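You operate a simulated robot arm through the tools that you are given. There is no shell and no other tool. Be economical: measure what you need, move in short steps, check, and stop when the job is done.

You are at the controls of a simulated robot arm. One attempt, no reset.

## Task
Fill the green-band bottle to its line at the paddle tap.
Fine: use the carriage and leave it in the middle; the bottle goes back in the crate; spill nothing. Where these are worked on the way, their far stop is far enough and under half their travel is too little: bottle carriage.

Only the result counts: the job must be done as asked and must still hold three seconds after the hand-in. Knocking over, shifting, dropping, spilling or breaking anything else fails it.

## Robot
A 6-joint arm with a two-finger parallel gripper, fixed in place. Base frame: the origin is at the foot of the arm, x ahead of it, y to its left, z up; the work surface is at about z = 0.74. Readings come in m, rad, newtons and seconds.
With the tool pointing down near the work surface it reaches from about 0.2 to 0.64 m from the base axis. Its first joint turns from -1.152 to 1.152 rad. Payload 2.7 kg.
The TCP is the grasp point between the finger pads, 0.023 m short of the fingertips. In the tool frame z runs along the fingers and y along their closing line. Largest opening 0.094 m; finger width 0.038, thickness 0.01; the body of the gripper, 0.054 by 0.096 m, starts 0.039 m behind the TCP.
Orientation is told as [roll, pitch, yaw] about the base's x, y, z axes, in that order, counted from this pose: with the fingers straight down and closing along the base's y, the tool's x points along the base's -x, its y along +y and its z along -z.

## Interface
- The arm moves only by the tool drive_tool. Its argument "rows" is a list of rows, each a list of 3 entries, a list of its own where there are three numbers: the shift along the base's x, y, z in mm, then the turn, a rotation vector about the base's x, y, z in rad, then the finger opening in mm, from 0 to 94. In form: [[[x, y, z], [ax, ay, az], hand], ...]. A call has 1 to 8 rows; each row shifts and turns the commanded pose from where the row before left it. A row lasts 0.2 s, in which the tool goes at most 0.05 m and 0.15 rad; a call with a longer step from one row to the next is refused whole, and so is a gripper value outside its range. Where a pose cannot be reached the arm comes as near as it can. A force on the tool above 60 N (or 10 N above the force at the start of the call, whichever is more), or a blocked arm, ends the call early, and 0.2 s more pass. The fingers move at their own pace (about 0.045 m/s each) and stop on an object; they squeeze with about 26 N. The grip force told is the motor's: it shows also when the fingers shut on nothing. Time passes only in rows, and 0.2 s behind the last, so rows that do not move let the fingers close. It gives the time, the measured TCP pose, the force on the tool (base axes), the opening and the grip force at its end, in the units of the frame above (readings bear some noise), with the torque about the TCP (base axes, N m) and any sound that the robot's microphone picked up, and new pictures: "views" is both (left out), scene, wrist or none.
- Cameras (640 x 400 px; columns grow to the right, rows downward): "scene" is fixed at [0.0905, -0.4426, 1.4291]; the picture's right is [0.72, -0.70, 0.00], its down [-0.36, -0.36, -0.86] and it looks along [0.60, 0.62, -0.51] (base axes); focal length 323 px, centre (320, 200). "wrist" rides on the gripper at [0.086, 0.016, -0.074] in the tool frame; the picture's right is [-0.18, 0.98, 0.00], its down [-0.58, -0.11, -0.81] and it looks along [-0.79, -0.15, 0.59] (tool axes); focal length 243 px, centre (320, 200). There is no depth. A picture from a camera that has moved, and an enlarged one, comes with that camera's place and axes in the base frame and with its lens. The place of the scene camera against the robot may be out by one fixed shift of up to 0.025 m in any direction.
- inspect(camera, box): a new picture of the part [left, top, right, bottom] of that camera's present view, enlarged. It takes no simulated time.
- job_done(): hands the job in; it is judged then, once.

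Work in short steps. Places have to be worked out from the pictures, the camera data and where the tool is seen: move nearer, look again, correct. Check each grasp and each placing, and mend what went wrong. You have 120 turns and 200 pictures in all, those below and enlarged ones among them. Open the gripper and draw the arm clear of the work before you hand the job in, unless the task says otherwise; then end with one line.

The tools are called after ">>>" by a JSON object that holds its "fn" and its "kwargs". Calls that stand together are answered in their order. drive_tool: Moves the arm, as the interface text tells. Its arguments: {"type":"object","properties":{"rows":{"type":"array","items":{"type":"array"}},"views":{"type":"string","enum":["both","scene","wrist","none"]}},"required":["rows"]} The other tools are called the same way: inspect (camera, box) takes an enlarged picture of a part of a camera's view; job_done () hands the job in.

At the start:

```text
time_s: 0.0
eef_pos: [0.3769, -0.0048, 1.229]
ee_rot: [0.0, 0.001, -0.001]
wrist_force: [0.2, -0.7, 0.2]
ft_torque: [0.0, -0.02, 0.0]
grip_width: 0.0942
grasp_force: 0.0
```

scene: 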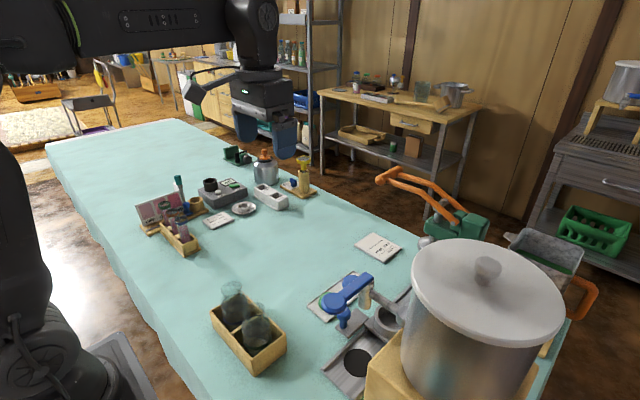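
wrist: 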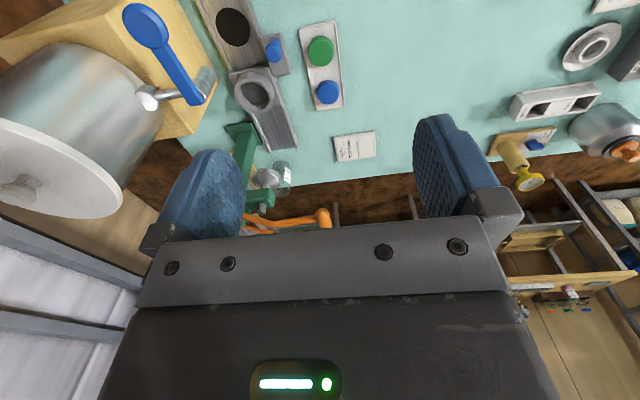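

I'll look closer at the scene: the crate with bottles, tap and carriage.

>>> {"fn": "inspect", "kwargs": {"camera": "scene", "box": [180, 240, 420, 400]}}

>>> {"fn": "inspect", "kwargs": {"camera": "wrist", "box": [80, 0, 400, 200]}}

>>> {"fn": "inspect", "kwargs": {"camera": "scene", "box": [120, 140, 320, 265]}}

```text
2.50 times, centred on (300, 320) of scene
camera zoom: at [0.0905, -0.4426, 1.4291], right [0.72, -0.7, 0.0], down [-0.36, -0.36, -0.86], along [0.6, 0.62, -0.51], focal length 808 px, centre (370, -100)
```

zoom: 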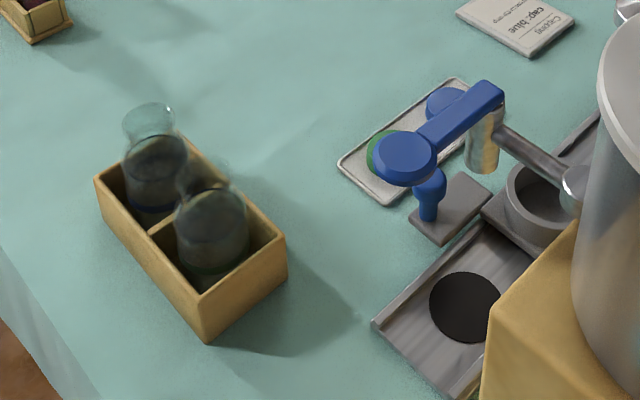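

```text
2.00 times, centred on (240, 100) of wrist
camera zoom: at [0.2893, 0.0125, 1.3042], right [0.18, 0.98, 0.0], down [0.58, -0.11, 0.81], along [0.79, -0.15, -0.59], focal length 485 px, centre (480, 400)
```

zoom: 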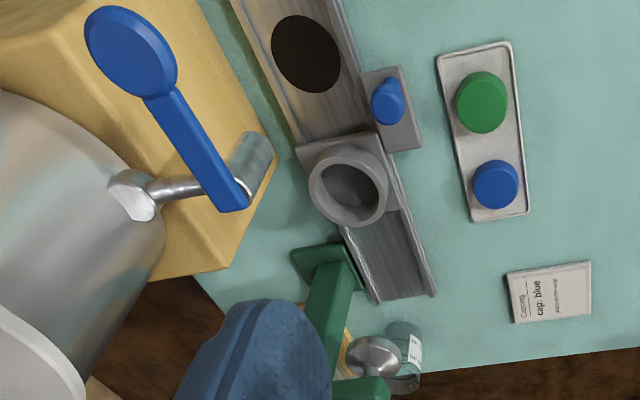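

```text
3.20 times, centred on (220, 202) of scene
camera zoom: at [0.0905, -0.4426, 1.4291], right [0.72, -0.7, 0.0], down [-0.36, -0.36, -0.86], along [0.6, 0.62, -0.51], focal length 1034 px, centre (640, 192)
```

zoom: 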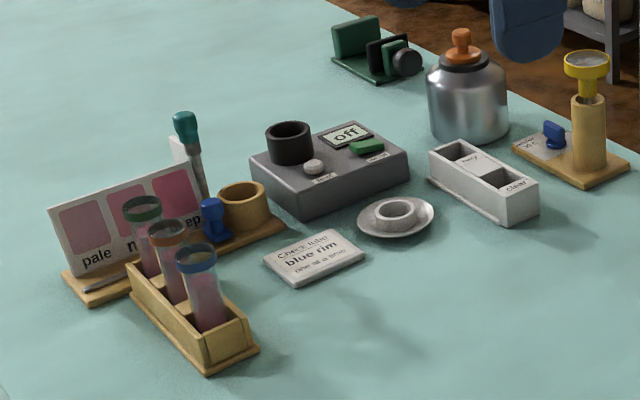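

The green-band bottle seems to be near (0.32, 0.0), the rail runs along x at y≈-0.19, the socket is near x≈0.56 and the spout near x≈0.44. I'll draw back so the wrist camera sees the crate and the tap.

>>> {"fn": "drive_tool", "kwargs": {"rows": [[[-40, 0, -20], [0, 0, 0], 94], [[-40, 0, -20], [0, 0, 0], 94], [[-40, 0, -20], [0, 0, 0], 94], [[-20, 0, 0], [0, 0, 0], 94]]}}

```text
time_s: 1.0
eef_pos: [0.2353, -0.0035, 1.1695]
ee_rot: [0.001, -0.001, -0.001]
wrist_force: [-0.1, 0.5, 0.7]
ft_torque: [0.01, 0.0, 0.0]
grip_width: 0.0939
grasp_force: 0.0
camera wrist: at [0.1485, 0.0134, 1.2441], right [0.18, 0.98, 0.0], down [0.58, -0.11, 0.81], along [0.79, -0.15, -0.59], focal length 243 px, centre (320, 200)
```

scene: 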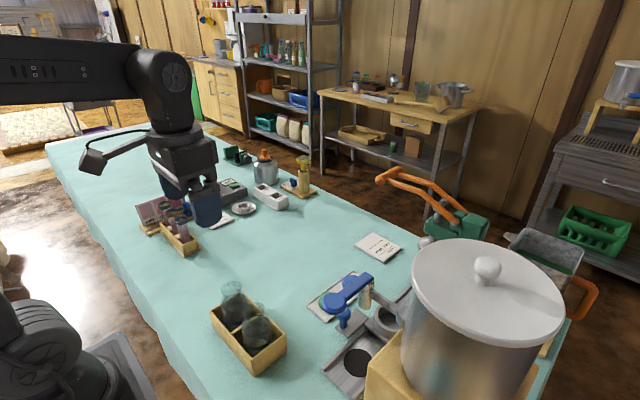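
wrist: 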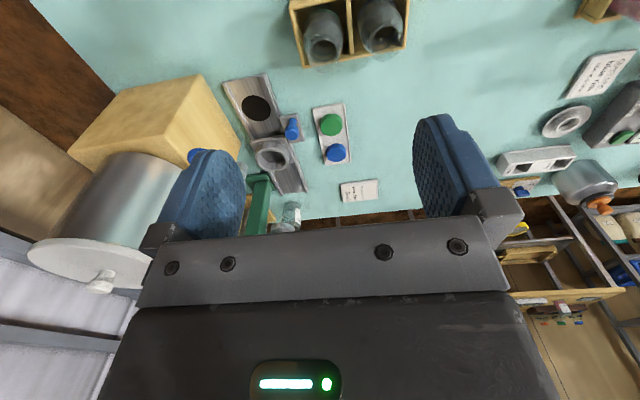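

>>> {"fn": "inspect", "kwargs": {"camera": "wrist", "box": [240, 0, 440, 125]}}

>>> {"fn": "inspect", "kwargs": {"camera": "wrist", "box": [180, 60, 340, 160]}}

>>> {"fn": "inspect", "kwargs": {"camera": "scene", "box": [200, 270, 300, 380]}}

>>> {"fn": "inspect", "kwargs": {"camera": "scene", "box": [310, 260, 420, 400]}}

```text
3.20 times, centred on (340, 62) of wrist
camera zoom: at [0.1485, 0.0134, 1.2441], right [0.18, 0.98, 0.0], down [0.58, -0.11, 0.81], along [0.79, -0.15, -0.59], focal length 776 px, centre (256, 640)
```

zoom: 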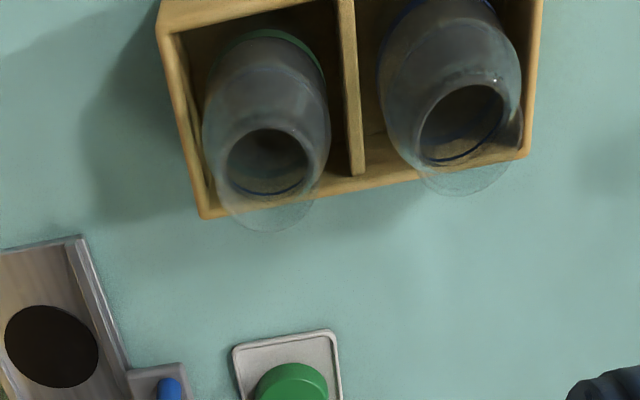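

```text
4.00 times, centred on (260, 110) of wrist
camera zoom: at [0.1485, 0.0134, 1.2441], right [0.18, 0.98, 0.0], down [0.58, -0.11, 0.81], along [0.79, -0.15, -0.59], focal length 970 px, centre (560, 560)
```

zoom: 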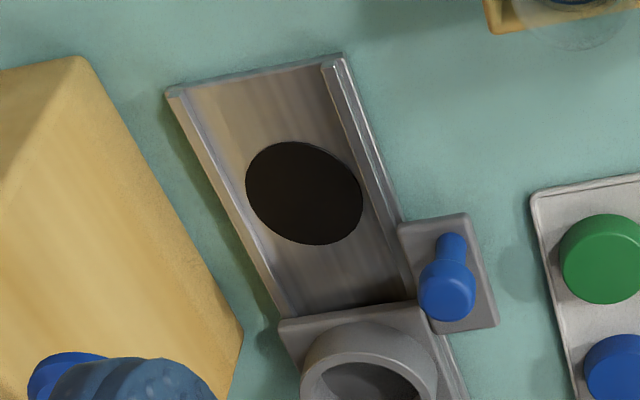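

```text
3.64 times, centred on (250, 325) of scene
camera zoom: at [0.0905, -0.4426, 1.4291], right [0.72, -0.7, 0.0], down [-0.36, -0.36, -0.86], along [0.6, 0.62, -0.51], focal length 1175 px, centre (574, -254)
```

zoom: 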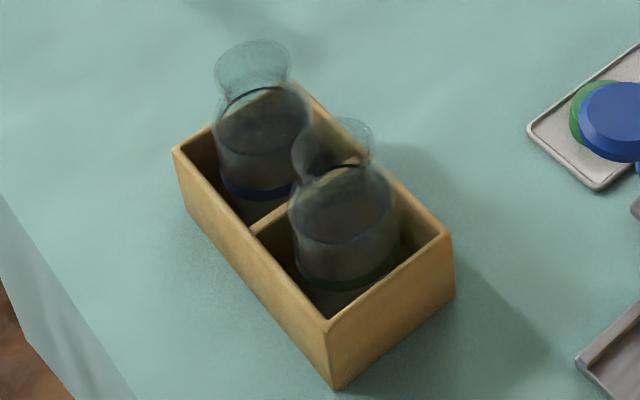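

```text
2.86 times, centred on (365, 330) of scene
camera zoom: at [0.0905, -0.4426, 1.4291], right [0.72, -0.7, 0.0], down [-0.36, -0.36, -0.86], along [0.6, 0.62, -0.51], focal length 923 px, centre (191, -171)
```

zoom: 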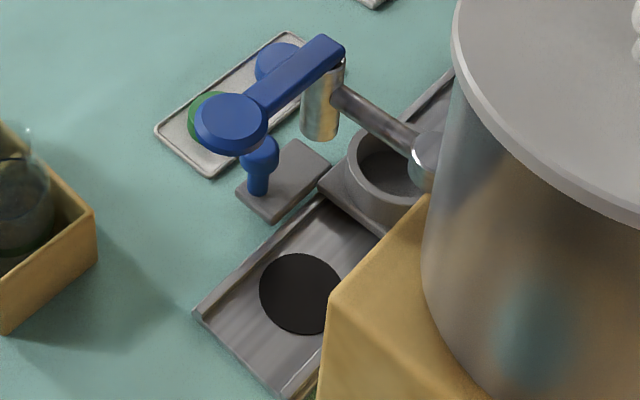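

I'll zoom on the bottle silhouette to learn its shape.

>>> {"fn": "inspect", "kwargs": {"camera": "scene", "box": [230, 295, 280, 350]}}

>>> {"fn": "drive_tool", "kwargs": {"rows": [[[-10, 0, -50], [0, 0, 0], 94], [[-10, 0, -50], [0, 0, 0], 94], [[-10, 0, -50], [0, 0, 0], 94], [[0, 0, -40], [0, 0, 0], 94]]}}

```text
7.27 times, centred on (255, 322) of scene
camera zoom: at [0.0905, -0.4426, 1.4291], right [0.72, -0.7, 0.0], down [-0.36, -0.36, -0.86], along [0.6, 0.62, -0.51], focal length 2350 px, centre (793, -691)
```

zoom: 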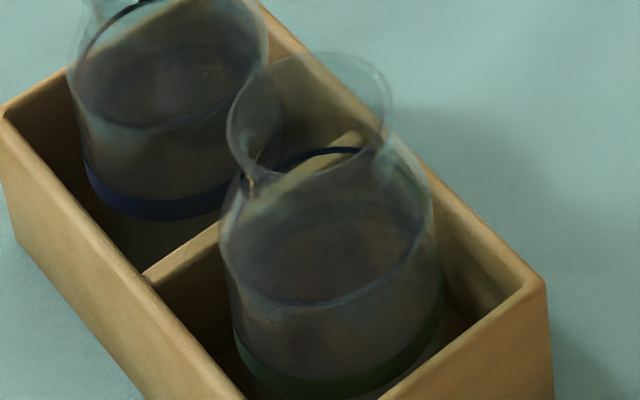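

```text
refused: row 1 steps farther than a row can; nothing moved
```

The step was a little too long; I retry with shorter rows to get a lower, closer view of the bottle heights.

>>> {"fn": "drive_tool", "kwargs": {"rows": [[[-8, 0, -48], [0, 0, 0], 94], [[-8, 0, -48], [0, 0, 0], 94], [[-8, 0, -48], [0, 0, 0], 94], [[0, 0, -40], [0, 0, 0], 94], [[0, 0, 0], [0, 0, 0], 94]]}}

```text
time_s: 2.2
eef_pos: [0.2161, -0.0051, 0.9869]
ee_rot: [0.002, 0.001, -0.001]
wrist_force: [1.0, 0.4, 0.1]
ft_torque: [-0.04, 0.0, -0.02]
grip_width: 0.0937
grasp_force: 0.1
out of reach, approached as far as the arm can: row 4
camera wrist: at [0.1291, 0.0124, 1.0628], right [0.18, 0.98, 0.0], down [0.58, -0.11, 0.81], along [0.79, -0.15, -0.59], focal length 243 px, centre (320, 200)
```

scene: 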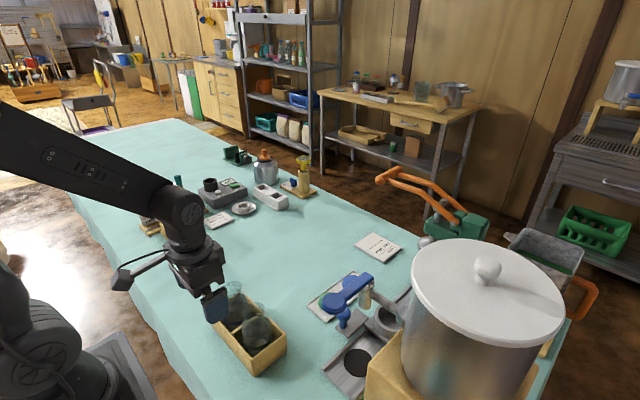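
wrist: 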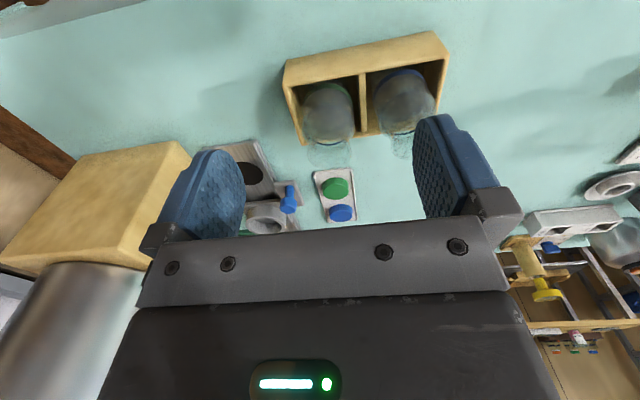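

>>> {"fn": "inspect", "kwargs": {"camera": "wrist", "box": [270, 25, 460, 175]}}

>>> {"fn": "inspect", "kwargs": {"camera": "scene", "box": [190, 260, 300, 380]}}

>>> {"fn": "inspect", "kwargs": {"camera": "wrist", "box": [200, 130, 370, 240]}}

```text
2.67 times, centred on (365, 100) of wrist
camera zoom: at [0.1291, 0.0124, 1.0628], right [0.18, 0.98, 0.0], down [0.58, -0.11, 0.81], along [0.79, -0.15, -0.59], focal length 647 px, centre (200, 467)
```

zoom: 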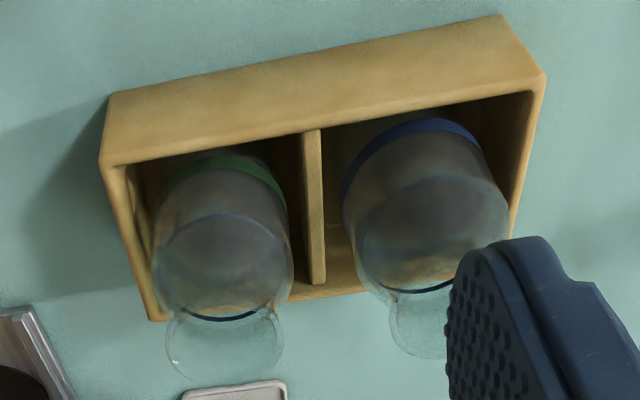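

```text
3.33 times, centred on (245, 320) of scene
camera zoom: at [0.0905, -0.4426, 1.4291], right [0.72, -0.7, 0.0], down [-0.36, -0.36, -0.86], along [0.6, 0.62, -0.51], focal length 1077 px, centre (570, -200)
```

zoom: 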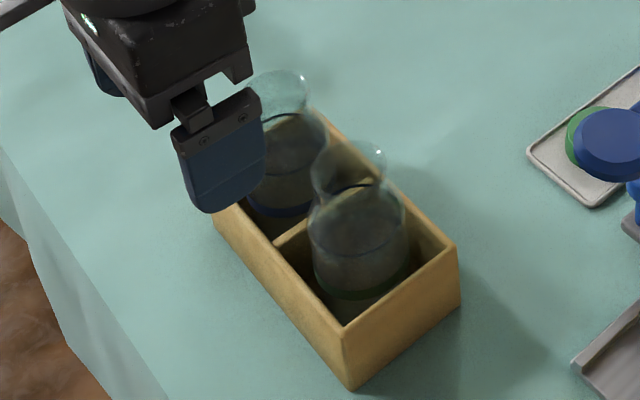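

```text
3.64 times, centred on (285, 185) of wrist
camera zoom: at [0.1291, 0.0124, 1.0628], right [0.18, 0.98, 0.0], down [0.58, -0.11, 0.81], along [0.79, -0.15, -0.59], focal length 882 px, centre (447, 254)
```

zoom: 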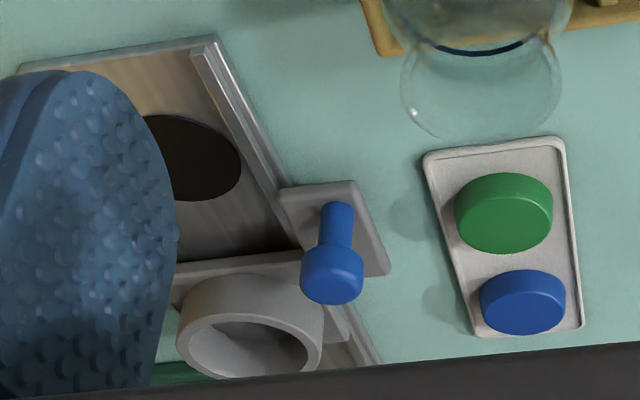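

Bottle axis judged near (0.314, -0.012), with the mouth at z≈0.862, line z≈0.81 and crate wall top z≈0.80. I'll rise slightly and turn the hand -90° so the fingers close along x, away from the neighbouring bottle, with the camera facing the tap.

>>> {"fn": "drive_tool", "kwargs": {"rows": [[[12, 0, 10], [0, 0, -0.148], 94], [[12, 0, 10], [0, 0, -0.148], 94], [[12, 0, 5], [0, 0, -0.148], 94], [[12, 0, 0], [0, 0, -0.148], 94], [[12, 0, 0], [0, 0, -0.148], 94], [[12, 0, 0], [0, 0, -0.148], 94], [[12, -2, 0], [0, 0, -0.148], 94], [[12, -2, 0], [0, 0, -0.148], 94]], "views": "none"}}

>>> {"fn": "drive_tool", "kwargs": {"rows": [[[2, -3, 0], [0, 0, -0.142], 94], [[0, 0, 0], [0, 0, -0.142], 94], [[0, 0, 0], [0, 0, -0.102], 94], [[0, 0, 0], [0, 0, 0], 94]]}}

```text
time_s: 4.0
eef_pos: [0.3127, -0.0083, 1.0128]
ee_rot: [0.0, -0.003, -1.187]
wrist_force: [-0.4, 0.1, -0.1]
ft_torque: [0.0, 0.0, 0.04]
grip_width: 0.094
grasp_force: 0.0
```

```text
time_s: 5.0
eef_pos: [0.3165, -0.0115, 1.0118]
ee_rot: [0.002, -0.001, -1.571]
wrist_force: [-0.7, 1.2, -0.3]
ft_torque: [-0.03, 0.0, 0.0]
grip_width: 0.0942
grasp_force: 0.0
camera wrist: at [0.3316, 0.0759, 1.0875], right [0.98, -0.18, 0.0], down [-0.11, -0.58, 0.81], along [-0.15, -0.79, -0.59], focal length 243 px, centre (320, 200)
```

scene: 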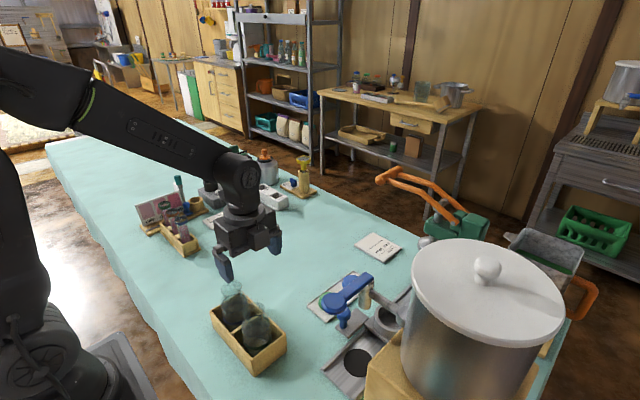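
wrist: 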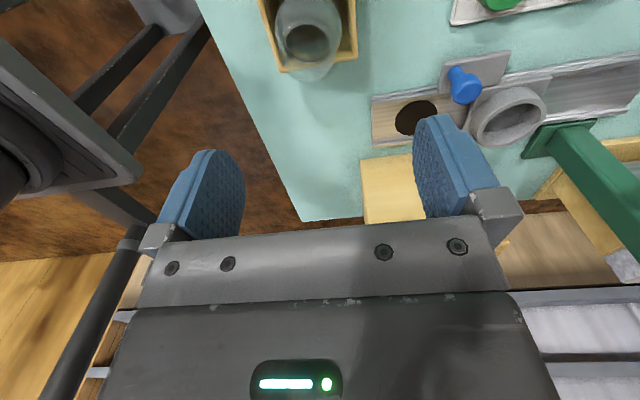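

I'll zoom both areas from this new angle to refine the positions.

>>> {"fn": "inspect", "kwargs": {"camera": "wrist", "box": [230, 0, 390, 100]}}

>>> {"fn": "inspect", "kwargs": {"camera": "wrist", "box": [360, 20, 640, 195]}}

```text
4.00 times, centred on (310, 50) of wrist
camera zoom: at [0.3316, 0.0759, 1.0875], right [0.98, -0.18, 0.0], down [-0.11, -0.58, 0.81], along [-0.15, -0.79, -0.59], focal length 970 px, centre (360, 800)
```

zoom: 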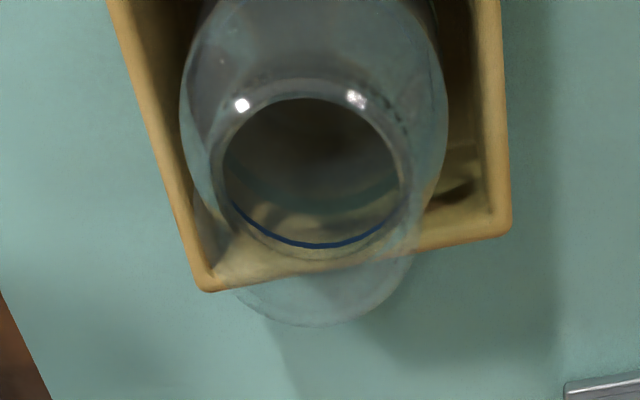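

```text
2.29 times, centred on (500, 108) of wrist
camera zoom: at [0.3316, 0.0759, 1.0875], right [0.98, -0.18, 0.0], down [-0.11, -0.58, 0.81], along [-0.15, -0.79, -0.59], focal length 555 px, centre (-91, 411)
```

zoom: 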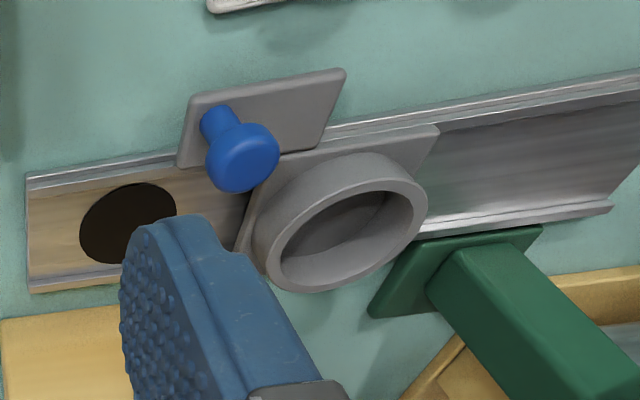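

The bottle axis is refined to about (0.305, -0.012), with its mouth at z≈0.87. I'll shift over it and come down partway to look.

>>> {"fn": "drive_tool", "kwargs": {"rows": [[[-5, 0, -25], [0, 0, 0], 94], [[-5, 0, -25], [0, 0, 0], 94], [[0, 0, -25], [0, 0, 0], 94], [[0, 0, 0], [0, 0, 0], 94]]}}

>>> {"fn": "inspect", "kwargs": {"camera": "scene", "box": [190, 220, 310, 380]}}

>>> {"fn": "inspect", "kwargs": {"camera": "wrist", "box": [180, 0, 500, 200]}}

```text
time_s: 6.0
eef_pos: [0.3047, -0.0121, 0.9381]
ee_rot: [0.002, 0.0, -1.568]
wrist_force: [-0.4, -0.7, 0.2]
ft_torque: [-0.02, 0.02, -0.02]
grip_width: 0.0939
grasp_force: 0.0
camera wrist: at [0.3202, 0.0753, 1.0131], right [0.98, -0.18, 0.0], down [-0.11, -0.58, 0.81], along [-0.15, -0.79, -0.59], focal length 243 px, centre (320, 200)
```

scene: 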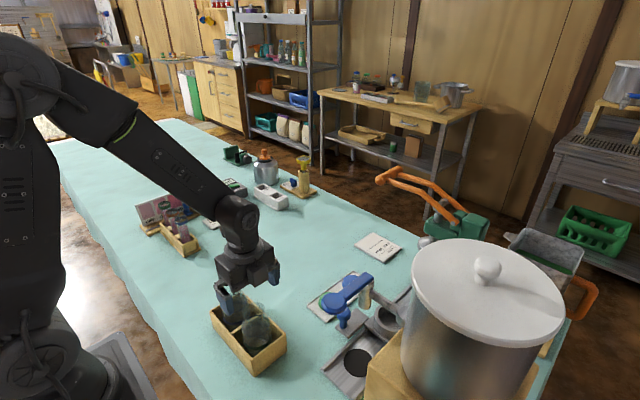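
wrist: 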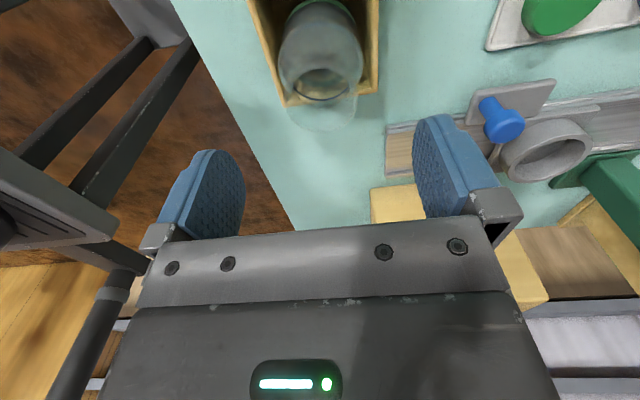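

```text
2.50 times, centred on (250, 300) of scene
camera zoom: at [0.0905, -0.4426, 1.4291], right [0.72, -0.7, 0.0], down [-0.36, -0.36, -0.86], along [0.6, 0.62, -0.51], focal length 808 px, centre (495, -50)
```

zoom: 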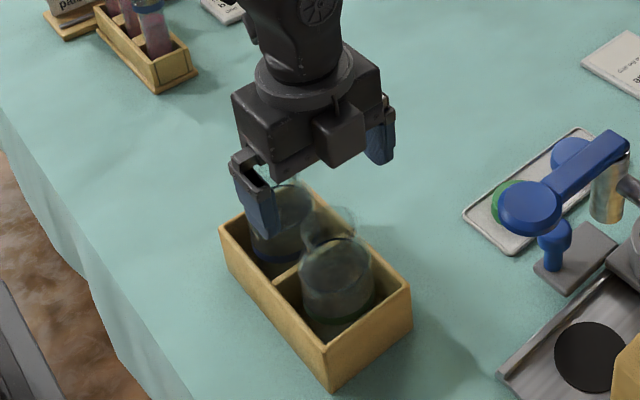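

```text
2.00 times, centred on (340, 100) of wrist
camera zoom: at [0.3202, 0.0753, 1.0131], right [0.98, -0.18, 0.0], down [-0.11, -0.58, 0.81], along [-0.15, -0.79, -0.59], focal length 485 px, centre (280, 400)
```

zoom: 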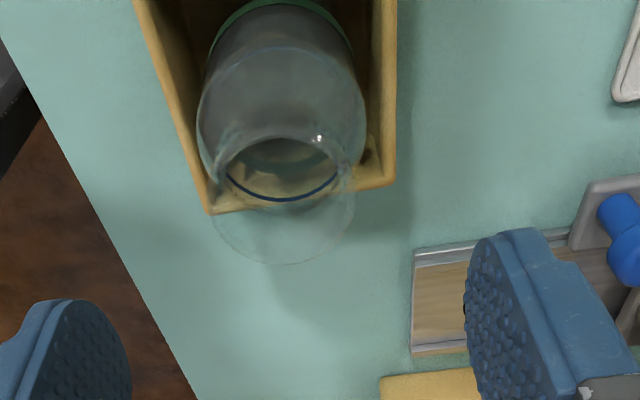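

The bottle is centred at (0.305, -0.012), mouth z≈0.869. I'll descend so the pads straddle the neck and rim (TCP z≈0.857) above the crate walls, still open.

>>> {"fn": "drive_tool", "kwargs": {"rows": [[[0, 0, -25], [0, 0, 0], 94], [[0, 0, -25], [0, 0, 0], 94], [[0, 0, -20], [0, 0, 0], 94], [[0, 0, -11], [0, 0, 0], 94], [[0, 0, 0], [0, 0, 0], 94]]}}

>>> {"fn": "inspect", "kwargs": {"camera": "scene", "box": [200, 250, 300, 380]}}

>>> {"fn": "inspect", "kwargs": {"camera": "wrist", "box": [140, 60, 540, 260]}}

```text
time_s: 7.2
eef_pos: [0.3025, -0.0137, 0.8568]
ee_rot: [0.001, -0.001, -1.569]
wrist_force: [-0.6, 0.1, 0.2]
ft_torque: [0.02, 0.0, 0.02]
grip_width: 0.0942
grasp_force: 0.1
camera wrist: at [0.3195, 0.0751, 0.9318], right [0.98, -0.18, 0.0], down [-0.11, -0.58, 0.81], along [-0.15, -0.79, -0.59], focal length 243 px, centre (320, 200)
```

scene: 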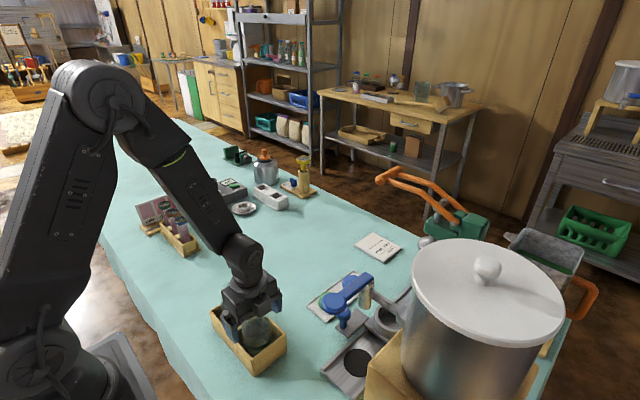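
wrist: 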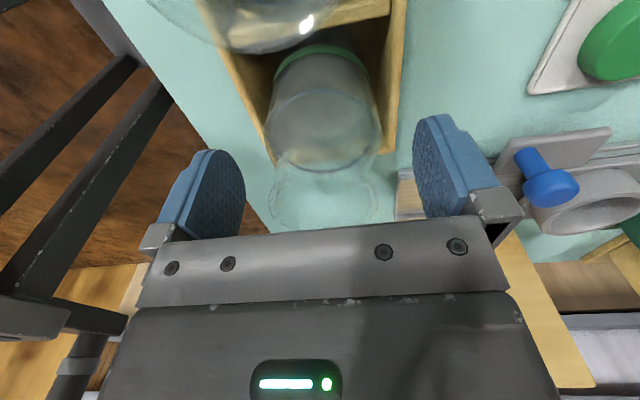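

```text
3.08 times, centred on (250, 315) of scene
camera zoom: at [0.0905, -0.4426, 1.4291], right [0.72, -0.7, 0.0], down [-0.36, -0.36, -0.86], along [0.6, 0.62, -0.51], focal length 994 px, centre (535, -154)
```

zoom: 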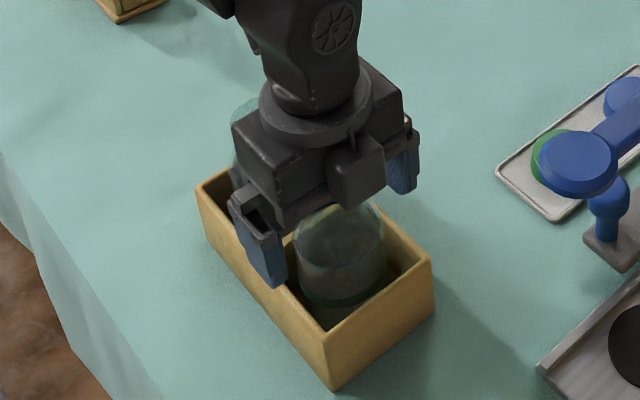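

```text
1.60 times, centred on (340, 160) of wrist
camera zoom: at [0.3195, 0.0751, 0.9318], right [0.98, -0.18, 0.0], down [-0.11, -0.58, 0.81], along [-0.15, -0.79, -0.59], focal length 388 px, centre (288, 264)
```

zoom: 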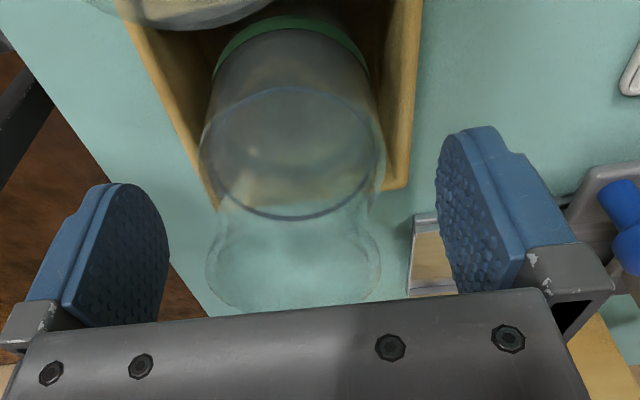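

The bottle sits centred between the pads, so I close the fingers on the neck.

>>> {"fn": "drive_tool", "kwargs": {"rows": [[[0, 0, 0], [0, 0, 0], 50], [[0, 0, 0], [0, 0, 0], 30], [[0, 0, 0], [0, 0, 0], 30], [[0, 0, 0], [0, 0, 0], 30], [[0, 0, 0], [0, 0, 0], 30]], "views": "wrist"}}

>>> {"fn": "inspect", "kwargs": {"camera": "scene", "box": [200, 250, 300, 380]}}

```text
time_s: 8.4
eef_pos: [0.3026, -0.0123, 0.8568]
ee_rot: [0.003, 0.0, -1.57]
wrist_force: [0.8, 1.0, 6.1]
ft_torque: [-0.01, 0.0, 0.01]
grip_width: 0.0604
grasp_force: 26.1
camera wrist: at [0.3196, 0.0752, 0.9323], right [0.98, -0.18, 0.0], down [-0.11, -0.58, 0.81], along [-0.15, -0.79, -0.59], focal length 243 px, centre (320, 200)
```

wrist: 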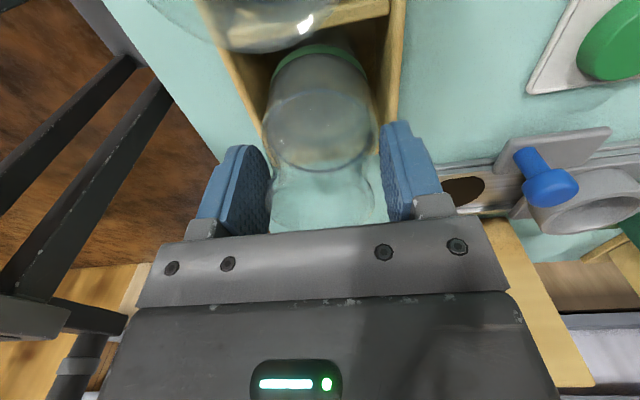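

```text
3.08 times, centred on (250, 315) of scene
camera zoom: at [0.0904, -0.4426, 1.4291], right [0.72, -0.7, 0.0], down [-0.36, -0.36, -0.86], along [0.6, 0.62, -0.51], focal length 994 px, centre (535, -154)
```

zoom: 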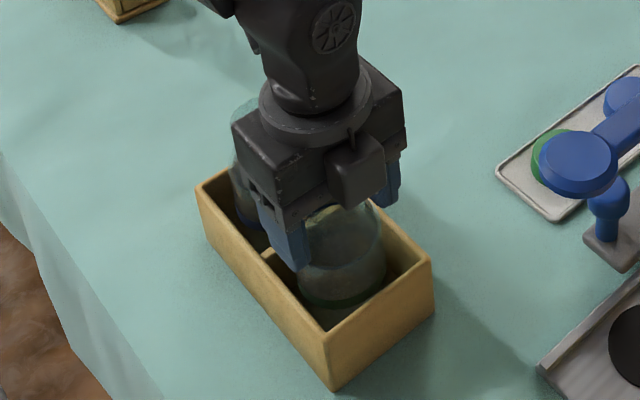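

Width 60 mm with 6 N of vertical push: the tips are pinching the sloping shoulder. I'll open, go about 18 mm lower to hold the straight body, watching the force, and close again.

>>> {"fn": "drive_tool", "kwargs": {"rows": [[[0, 0, 0], [0, 0, 0], 80], [[0, 0, 0], [0, 0, 0], 94], [[0, 0, 0], [0, 0, 0], 94], [[0, 0, -6], [0, 0, 0], 94], [[0, 0, -6], [0, 0, 0], 94], [[0, 0, -6], [0, 0, 0], 94], [[0, 0, 0], [0, 0, 0], 94]], "views": "wrist"}}

>>> {"fn": "inspect", "kwargs": {"camera": "scene", "box": [200, 250, 300, 380]}}

```text
time_s: 10.0
eef_pos: [0.3041, -0.0126, 0.8401]
ee_rot: [0.002, 0.0, -1.57]
wrist_force: [0.4, 0.1, 0.2]
ft_torque: [0.03, 0.0, 0.0]
grip_width: 0.0942
grasp_force: 0.1
camera wrist: at [0.3202, 0.0758, 0.9142], right [0.98, -0.18, 0.0], down [-0.11, -0.58, 0.81], along [-0.15, -0.79, -0.59], focal length 243 px, centre (320, 200)
```

wrist: 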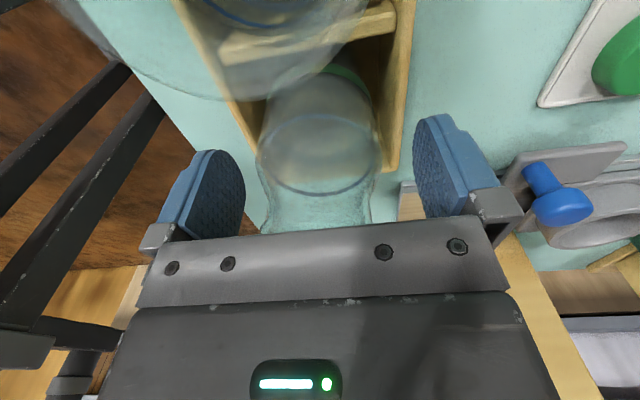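

```text
3.08 times, centred on (250, 315) of scene
camera zoom: at [0.0905, -0.4426, 1.4291], right [0.72, -0.7, 0.0], down [-0.36, -0.36, -0.86], along [0.6, 0.62, -0.51], focal length 994 px, centre (535, -154)
```

zoom: 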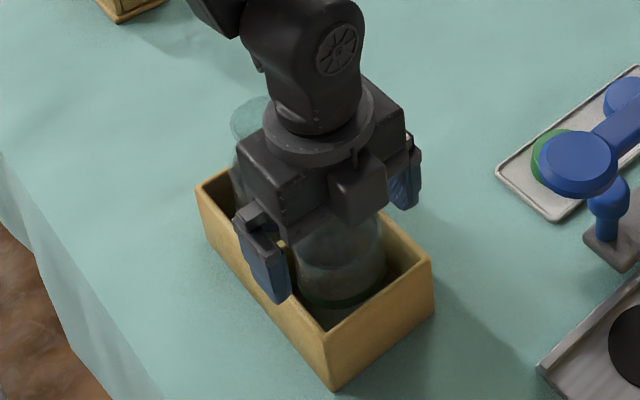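

Clear of the walls; I close here at z=0.840.

>>> {"fn": "drive_tool", "kwargs": {"rows": [[[0, 0, 0], [0, 0, 0], 60], [[0, 0, 0], [0, 0, 0], 40], [[0, 0, 0], [0, 0, 0], 40], [[0, 0, 0], [0, 0, 0], 40], [[0, 0, 0], [0, 0, 0], 40]], "views": "wrist"}}

```text
time_s: 11.2
eef_pos: [0.3048, -0.0128, 0.839]
ee_rot: [0.002, 0.0, -1.571]
wrist_force: [-0.9, -0.6, -0.4]
ft_torque: [-0.02, 0.04, 0.01]
grip_width: 0.0614
grasp_force: 26.1
camera wrist: at [0.3201, 0.0757, 0.9143], right [0.98, -0.18, 0.0], down [-0.11, -0.58, 0.81], along [-0.15, -0.79, -0.59], focal length 243 px, centre (320, 200)
```

wrist: 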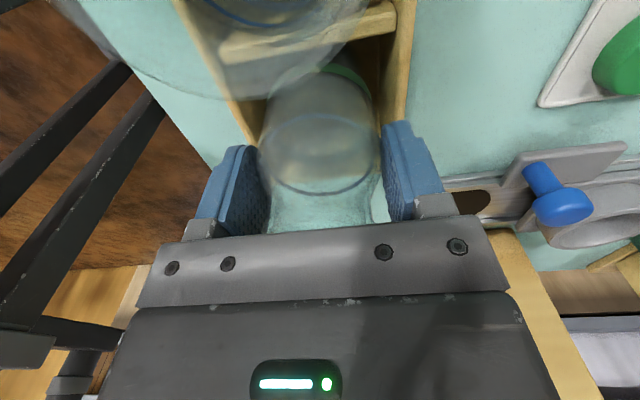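

A firm 61 mm body grip with no side load. I lift straight up, checking it comes along.

>>> {"fn": "drive_tool", "kwargs": {"rows": [[[0, 0, 10], [0, 0, 0], 40], [[0, 0, 15], [0, 0, 0], 40], [[0, 0, 25], [0, 0, 0], 40], [[0, 0, 30], [0, 0, 0], 40], [[0, 0, 30], [0, 0, 0], 40], [[0, 0, 0], [0, 0, 0], 40]]}}

>>> {"fn": "inspect", "kwargs": {"camera": "scene", "box": [190, 220, 300, 380]}}

```text
time_s: 12.6
eef_pos: [0.3037, -0.0112, 0.9507]
ee_rot: [0.0, -0.001, -1.568]
wrist_force: [-0.3, -0.3, -1.3]
ft_torque: [-0.03, 0.0, -0.01]
grip_width: 0.0615
grasp_force: 26.1
camera wrist: at [0.3206, 0.0762, 1.0249], right [0.98, -0.18, 0.0], down [-0.11, -0.58, 0.81], along [-0.15, -0.79, -0.59], focal length 243 px, centre (320, 200)
```

scene: 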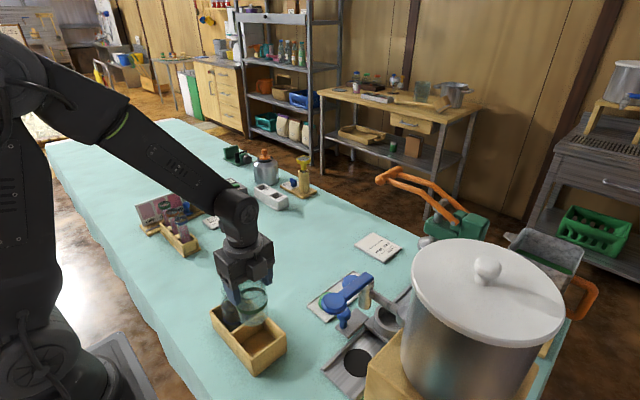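
wrist: 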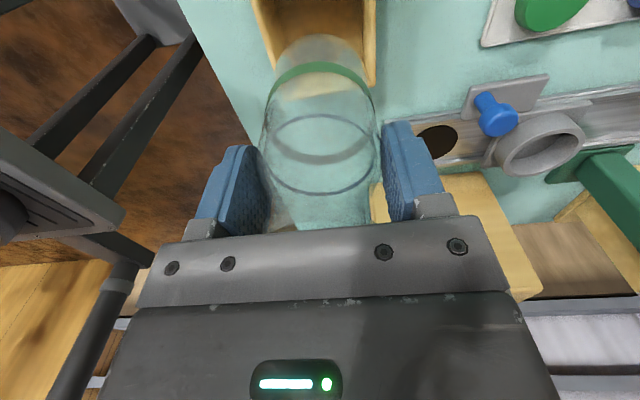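

```text
2.50 times, centred on (245, 300) of scene
camera zoom: at [0.0905, -0.4426, 1.4291], right [0.72, -0.7, 0.0], down [-0.36, -0.36, -0.86], along [0.6, 0.62, -0.51], focal length 808 px, centre (508, -50)
```

zoom: 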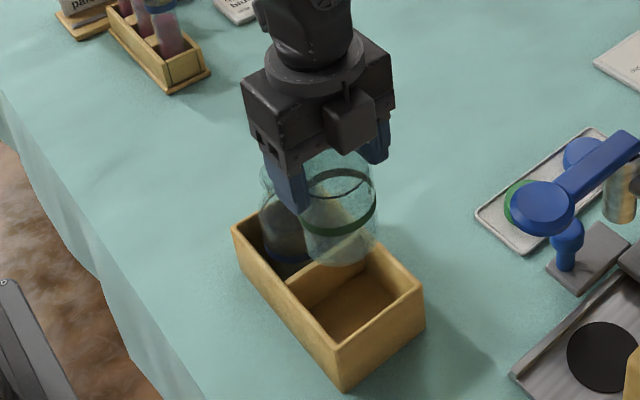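

The empty bottle is held level. I carry it in +x along the front of the rail, staying at y≈-0.05, to look at the carriage socket up close.

>>> {"fn": "drive_tool", "kwargs": {"rows": [[[30, -4, 4], [0, 0, 0], 40], [[35, -4, 4], [0, 0, 0], 40], [[35, -4, 4], [0, 0, 0], 40], [[35, -4, 4], [0, 0, 0], 40], [[35, -4, 4], [0, 0, 0], 40], [[35, -4, 4], [0, 0, 0], 40], [[25, -4, 4], [0, 0, 0], 40], [[0, 0, 0], [0, 0, 0], 40]]}}

>>> {"fn": "inspect", "kwargs": {"camera": "wrist", "box": [160, 0, 520, 220]}}

>>> {"fn": "inspect", "kwargs": {"camera": "scene", "box": [280, 160, 520, 380]}}

```text
time_s: 14.4
eef_pos: [0.5344, -0.0399, 0.9757]
ee_rot: [0.0, 0.0, -1.57]
wrist_force: [-0.2, 1.5, -1.7]
ft_torque: [0.02, 0.0, 0.0]
grip_width: 0.0614
grasp_force: 26.0
camera wrist: at [0.5515, 0.0477, 1.0518], right [0.98, -0.18, 0.0], down [-0.11, -0.58, 0.81], along [-0.15, -0.79, -0.59], focal length 243 px, centre (320, 200)
```

scene: 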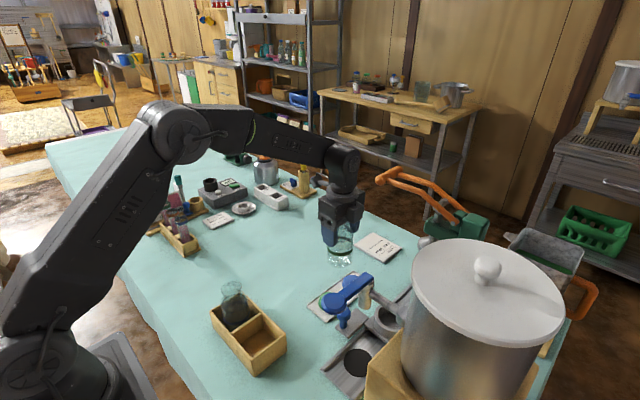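
wrist: 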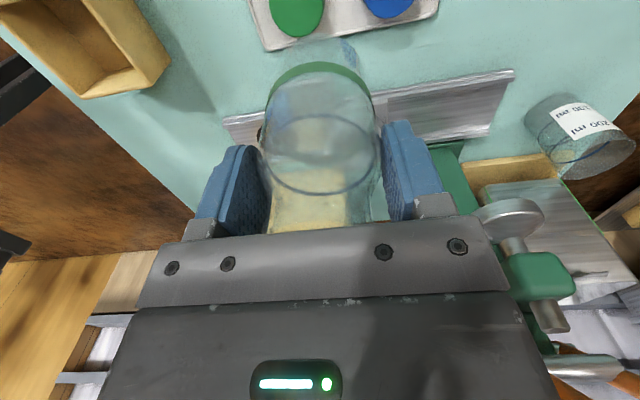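

```text
1.78 times, centred on (340, 110) of wrist
camera zoom: at [0.5515, 0.0477, 1.0518], right [0.98, -0.18, 0.0], down [-0.11, -0.58, 0.81], along [-0.15, -0.79, -0.59], focal length 431 px, centre (284, 360)
```

zoom: 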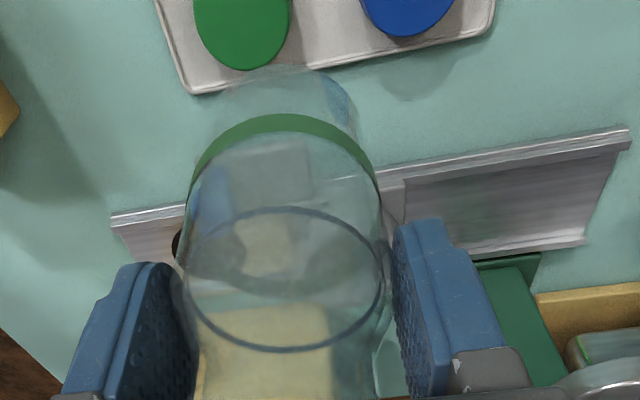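

```text
1.82 times, centred on (400, 270) of scene
camera zoom: at [0.0905, -0.4426, 1.4291], right [0.72, -0.7, 0.0], down [-0.36, -0.36, -0.86], along [0.6, 0.62, -0.51], focal length 588 px, centre (174, 73)
```

zoom: 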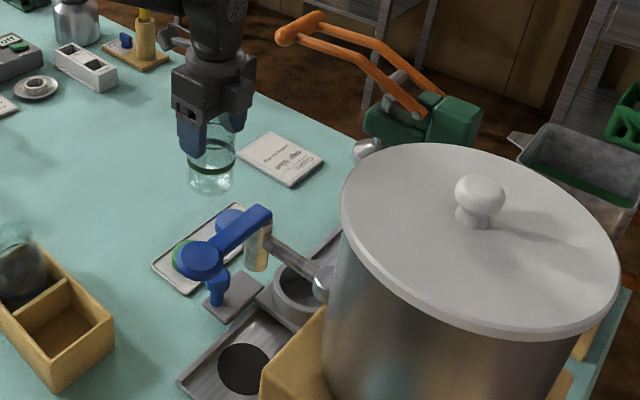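

The bottle hides the socket from the wrist camera, so I'll calibrate the scene camera with the held bottle and measure the socket there.

>>> {"fn": "inspect", "kwargs": {"camera": "scene", "box": [310, 190, 390, 270]}}

>>> {"fn": "inspect", "kwargs": {"camera": "scene", "box": [320, 270, 430, 390]}}

```text
5.00 times, centred on (350, 230) of scene
camera zoom: at [0.0905, -0.4426, 1.4291], right [0.72, -0.7, 0.0], down [-0.36, -0.36, -0.86], along [0.6, 0.62, -0.51], focal length 1616 px, centre (170, 50)
```

zoom: 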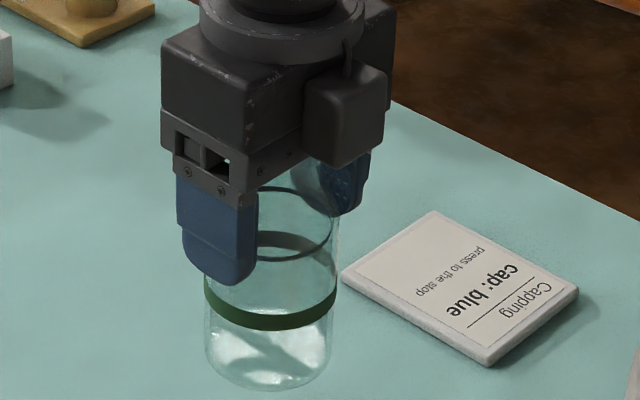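

```text
3.33 times, centred on (375, 330) of scene
camera zoom: at [0.0905, -0.4426, 1.4291], right [0.72, -0.7, 0.0], down [-0.36, -0.36, -0.86], along [0.6, 0.62, -0.51], focal length 1077 px, centre (137, -233)
```

zoom: 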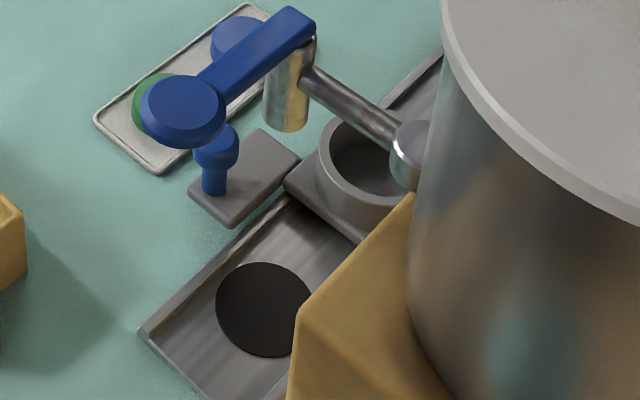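

Estimates agree on the socket at about (0.566, -0.189) with its rim at z≈0.78. I move over it at the same height, clear of the press handle (x≈0.68) and the spout (x≈0.445).

>>> {"fn": "drive_tool", "kwargs": {"rows": [[[6, -25, 0], [0, 0, 0], 40], [[6, -30, 0], [0, 0, 0], 40], [[6, -30, 0], [0, 0, 0], 40], [[6, -30, 0], [0, 0, 0], 40], [[7, -34, 0], [0, 0, 0], 40], [[0, 0, -20], [0, 0, 0], 40], [[0, 0, -25], [0, 0, 0], 40], [[0, 0, 0], [0, 0, 0], 40]]}}

>>> {"fn": "inspect", "kwargs": {"camera": "wrist", "box": [180, 20, 460, 220]}}

>>> {"fn": "inspect", "kwargs": {"camera": "scene", "box": [310, 200, 450, 370]}}

```text
time_s: 16.2
eef_pos: [0.5663, -0.188, 0.9327]
ee_rot: [0.002, -0.002, -1.569]
wrist_force: [-0.3, -0.2, -0.7]
ft_torque: [0.02, 0.0, 0.0]
grip_width: 0.0612
grasp_force: 26.0
camera wrist: at [0.5823, -0.101, 1.0072], right [0.98, -0.18, 0.0], down [-0.11, -0.58, 0.81], along [-0.15, -0.79, -0.59], focal length 243 px, centre (320, 200)
```

scene: 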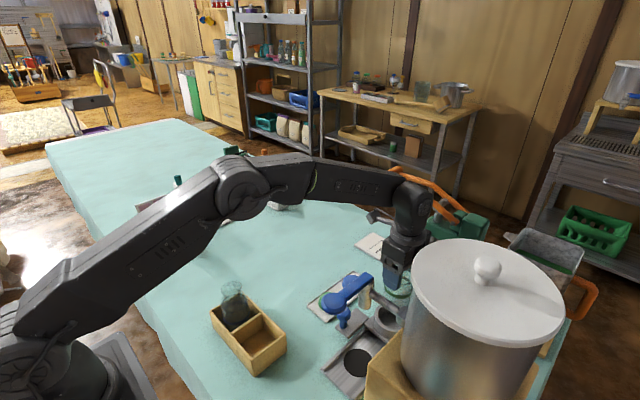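
wrist: 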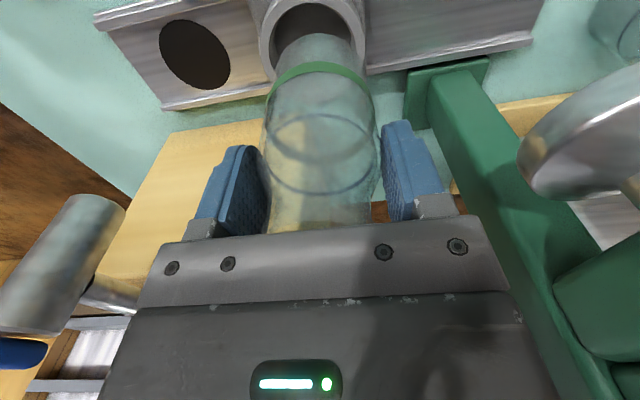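

```text
2.00 times, centred on (320, 120) of wrist
camera zoom: at [0.5823, -0.101, 1.0072], right [0.98, -0.18, 0.0], down [-0.11, -0.58, 0.81], along [-0.15, -0.79, -0.59], focal length 485 px, centre (320, 360)
```

zoom: 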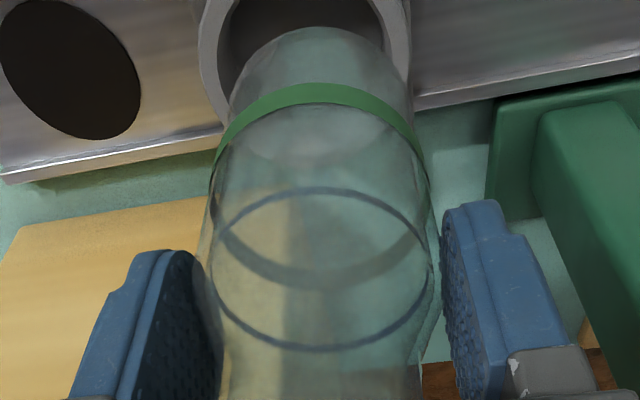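

```text
2.35 times, centred on (380, 285) of scene
camera zoom: at [0.0905, -0.4426, 1.4291], right [0.72, -0.7, 0.0], down [-0.36, -0.36, -0.86], along [0.6, 0.62, -0.51], focal length 760 px, centre (179, 0)
```

zoom: 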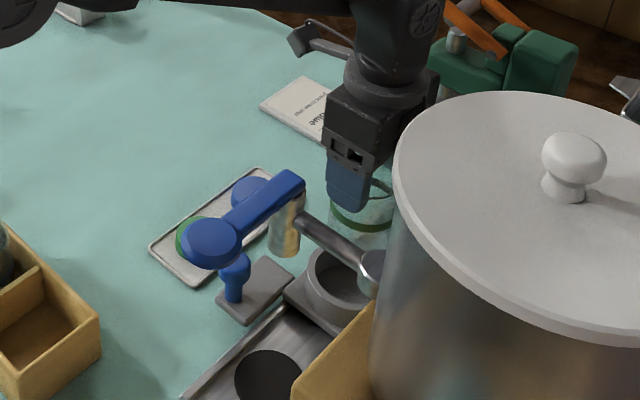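

The cup centre reads x≈0.559, y≈-0.186 (about 72 mm inside). I shift -7 mm in x, +2 in y, and lower to just above its rim.

>>> {"fn": "drive_tool", "kwargs": {"rows": [[[-7, 2, -10], [0, 0, 0], 40], [[0, 0, -15], [0, 0, 0], 40], [[0, 0, -15], [0, 0, 0], 40], [[0, 0, 0], [0, 0, 0], 40]], "views": "none"}}

>>> {"fn": "inspect", "kwargs": {"camera": "wrist", "box": [180, 0, 460, 200]}}

>>> {"fn": "inspect", "kwargs": {"camera": "scene", "box": [340, 230, 430, 350]}}

```text
time_s: 17.2
eef_pos: [0.5593, -0.1867, 0.893]
ee_rot: [0.003, -0.001, -1.57]
wrist_force: [0.2, -0.5, -2.0]
ft_torque: [-0.03, -0.01, 0.0]
grip_width: 0.0614
grasp_force: 25.9
```

```text
2.00 times, centred on (320, 100) of wrist
camera zoom: at [0.5756, -0.0988, 0.968], right [0.98, -0.18, 0.0], down [-0.11, -0.58, 0.81], along [-0.15, -0.79, -0.59], focal length 485 px, centre (320, 400)
```

zoom: 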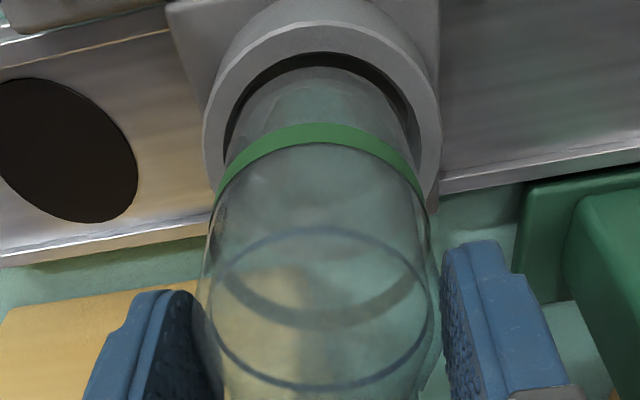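

```text
3.33 times, centred on (385, 290) of scene
camera zoom: at [0.0905, -0.4426, 1.4291], right [0.72, -0.7, 0.0], down [-0.36, -0.36, -0.86], along [0.6, 0.62, -0.51], focal length 1077 px, centre (103, -100)
```

zoom: 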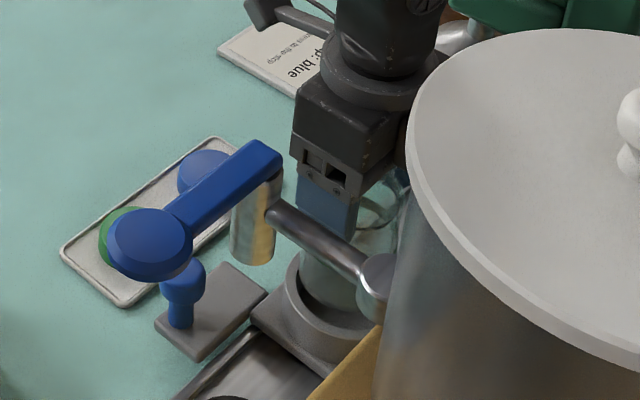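

x is aligned; the near cup edge suggests the cup is about 4 mm further in -y. I shift and lower gently until the base is just inside the rim.

>>> {"fn": "drive_tool", "kwargs": {"rows": [[[0, -4, -5], [0, 0, 0], 40], [[0, 0, -8], [0, 0, 0], 40], [[0, 0, 0], [0, 0, 0], 40]], "views": "none"}}

>>> {"fn": "inspect", "kwargs": {"camera": "wrist", "box": [210, 30, 430, 190]}}

>>> {"fn": "inspect", "kwargs": {"camera": "scene", "box": [350, 260, 420, 350]}}

```text
time_s: 18.0
eef_pos: [0.5578, -0.1907, 0.8786]
ee_rot: [0.0, 0.0, -1.57]
wrist_force: [0.2, 0.1, -1.8]
ft_torque: [0.01, -0.02, 0.0]
grip_width: 0.0613
grasp_force: 26.1
```

```text
2.50 times, centred on (320, 110) of wrist
camera zoom: at [0.5748, -0.103, 0.9542], right [0.98, -0.18, 0.0], down [-0.11, -0.58, 0.81], along [-0.15, -0.79, -0.59], focal length 606 px, centre (320, 425)
```

zoom: 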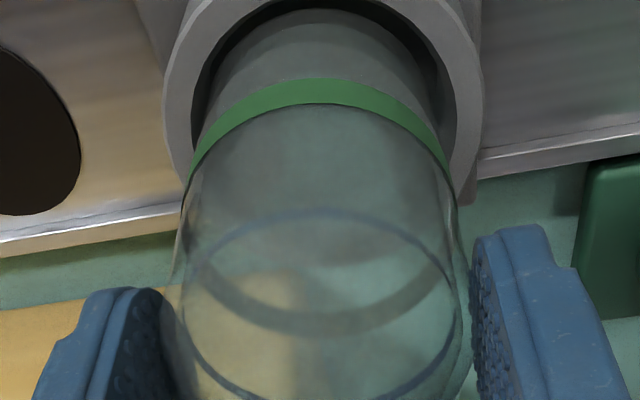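

```text
4.44 times, centred on (385, 305) of scene
camera zoom: at [0.0905, -0.4426, 1.4291], right [0.72, -0.7, 0.0], down [-0.36, -0.36, -0.86], along [0.6, 0.62, -0.51], focal length 1436 px, centre (31, -267)
```

zoom: 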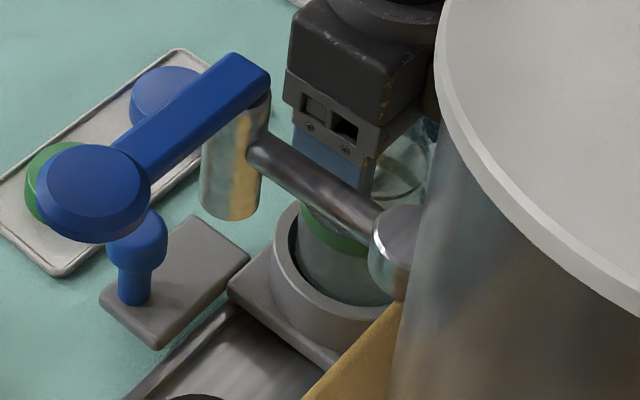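

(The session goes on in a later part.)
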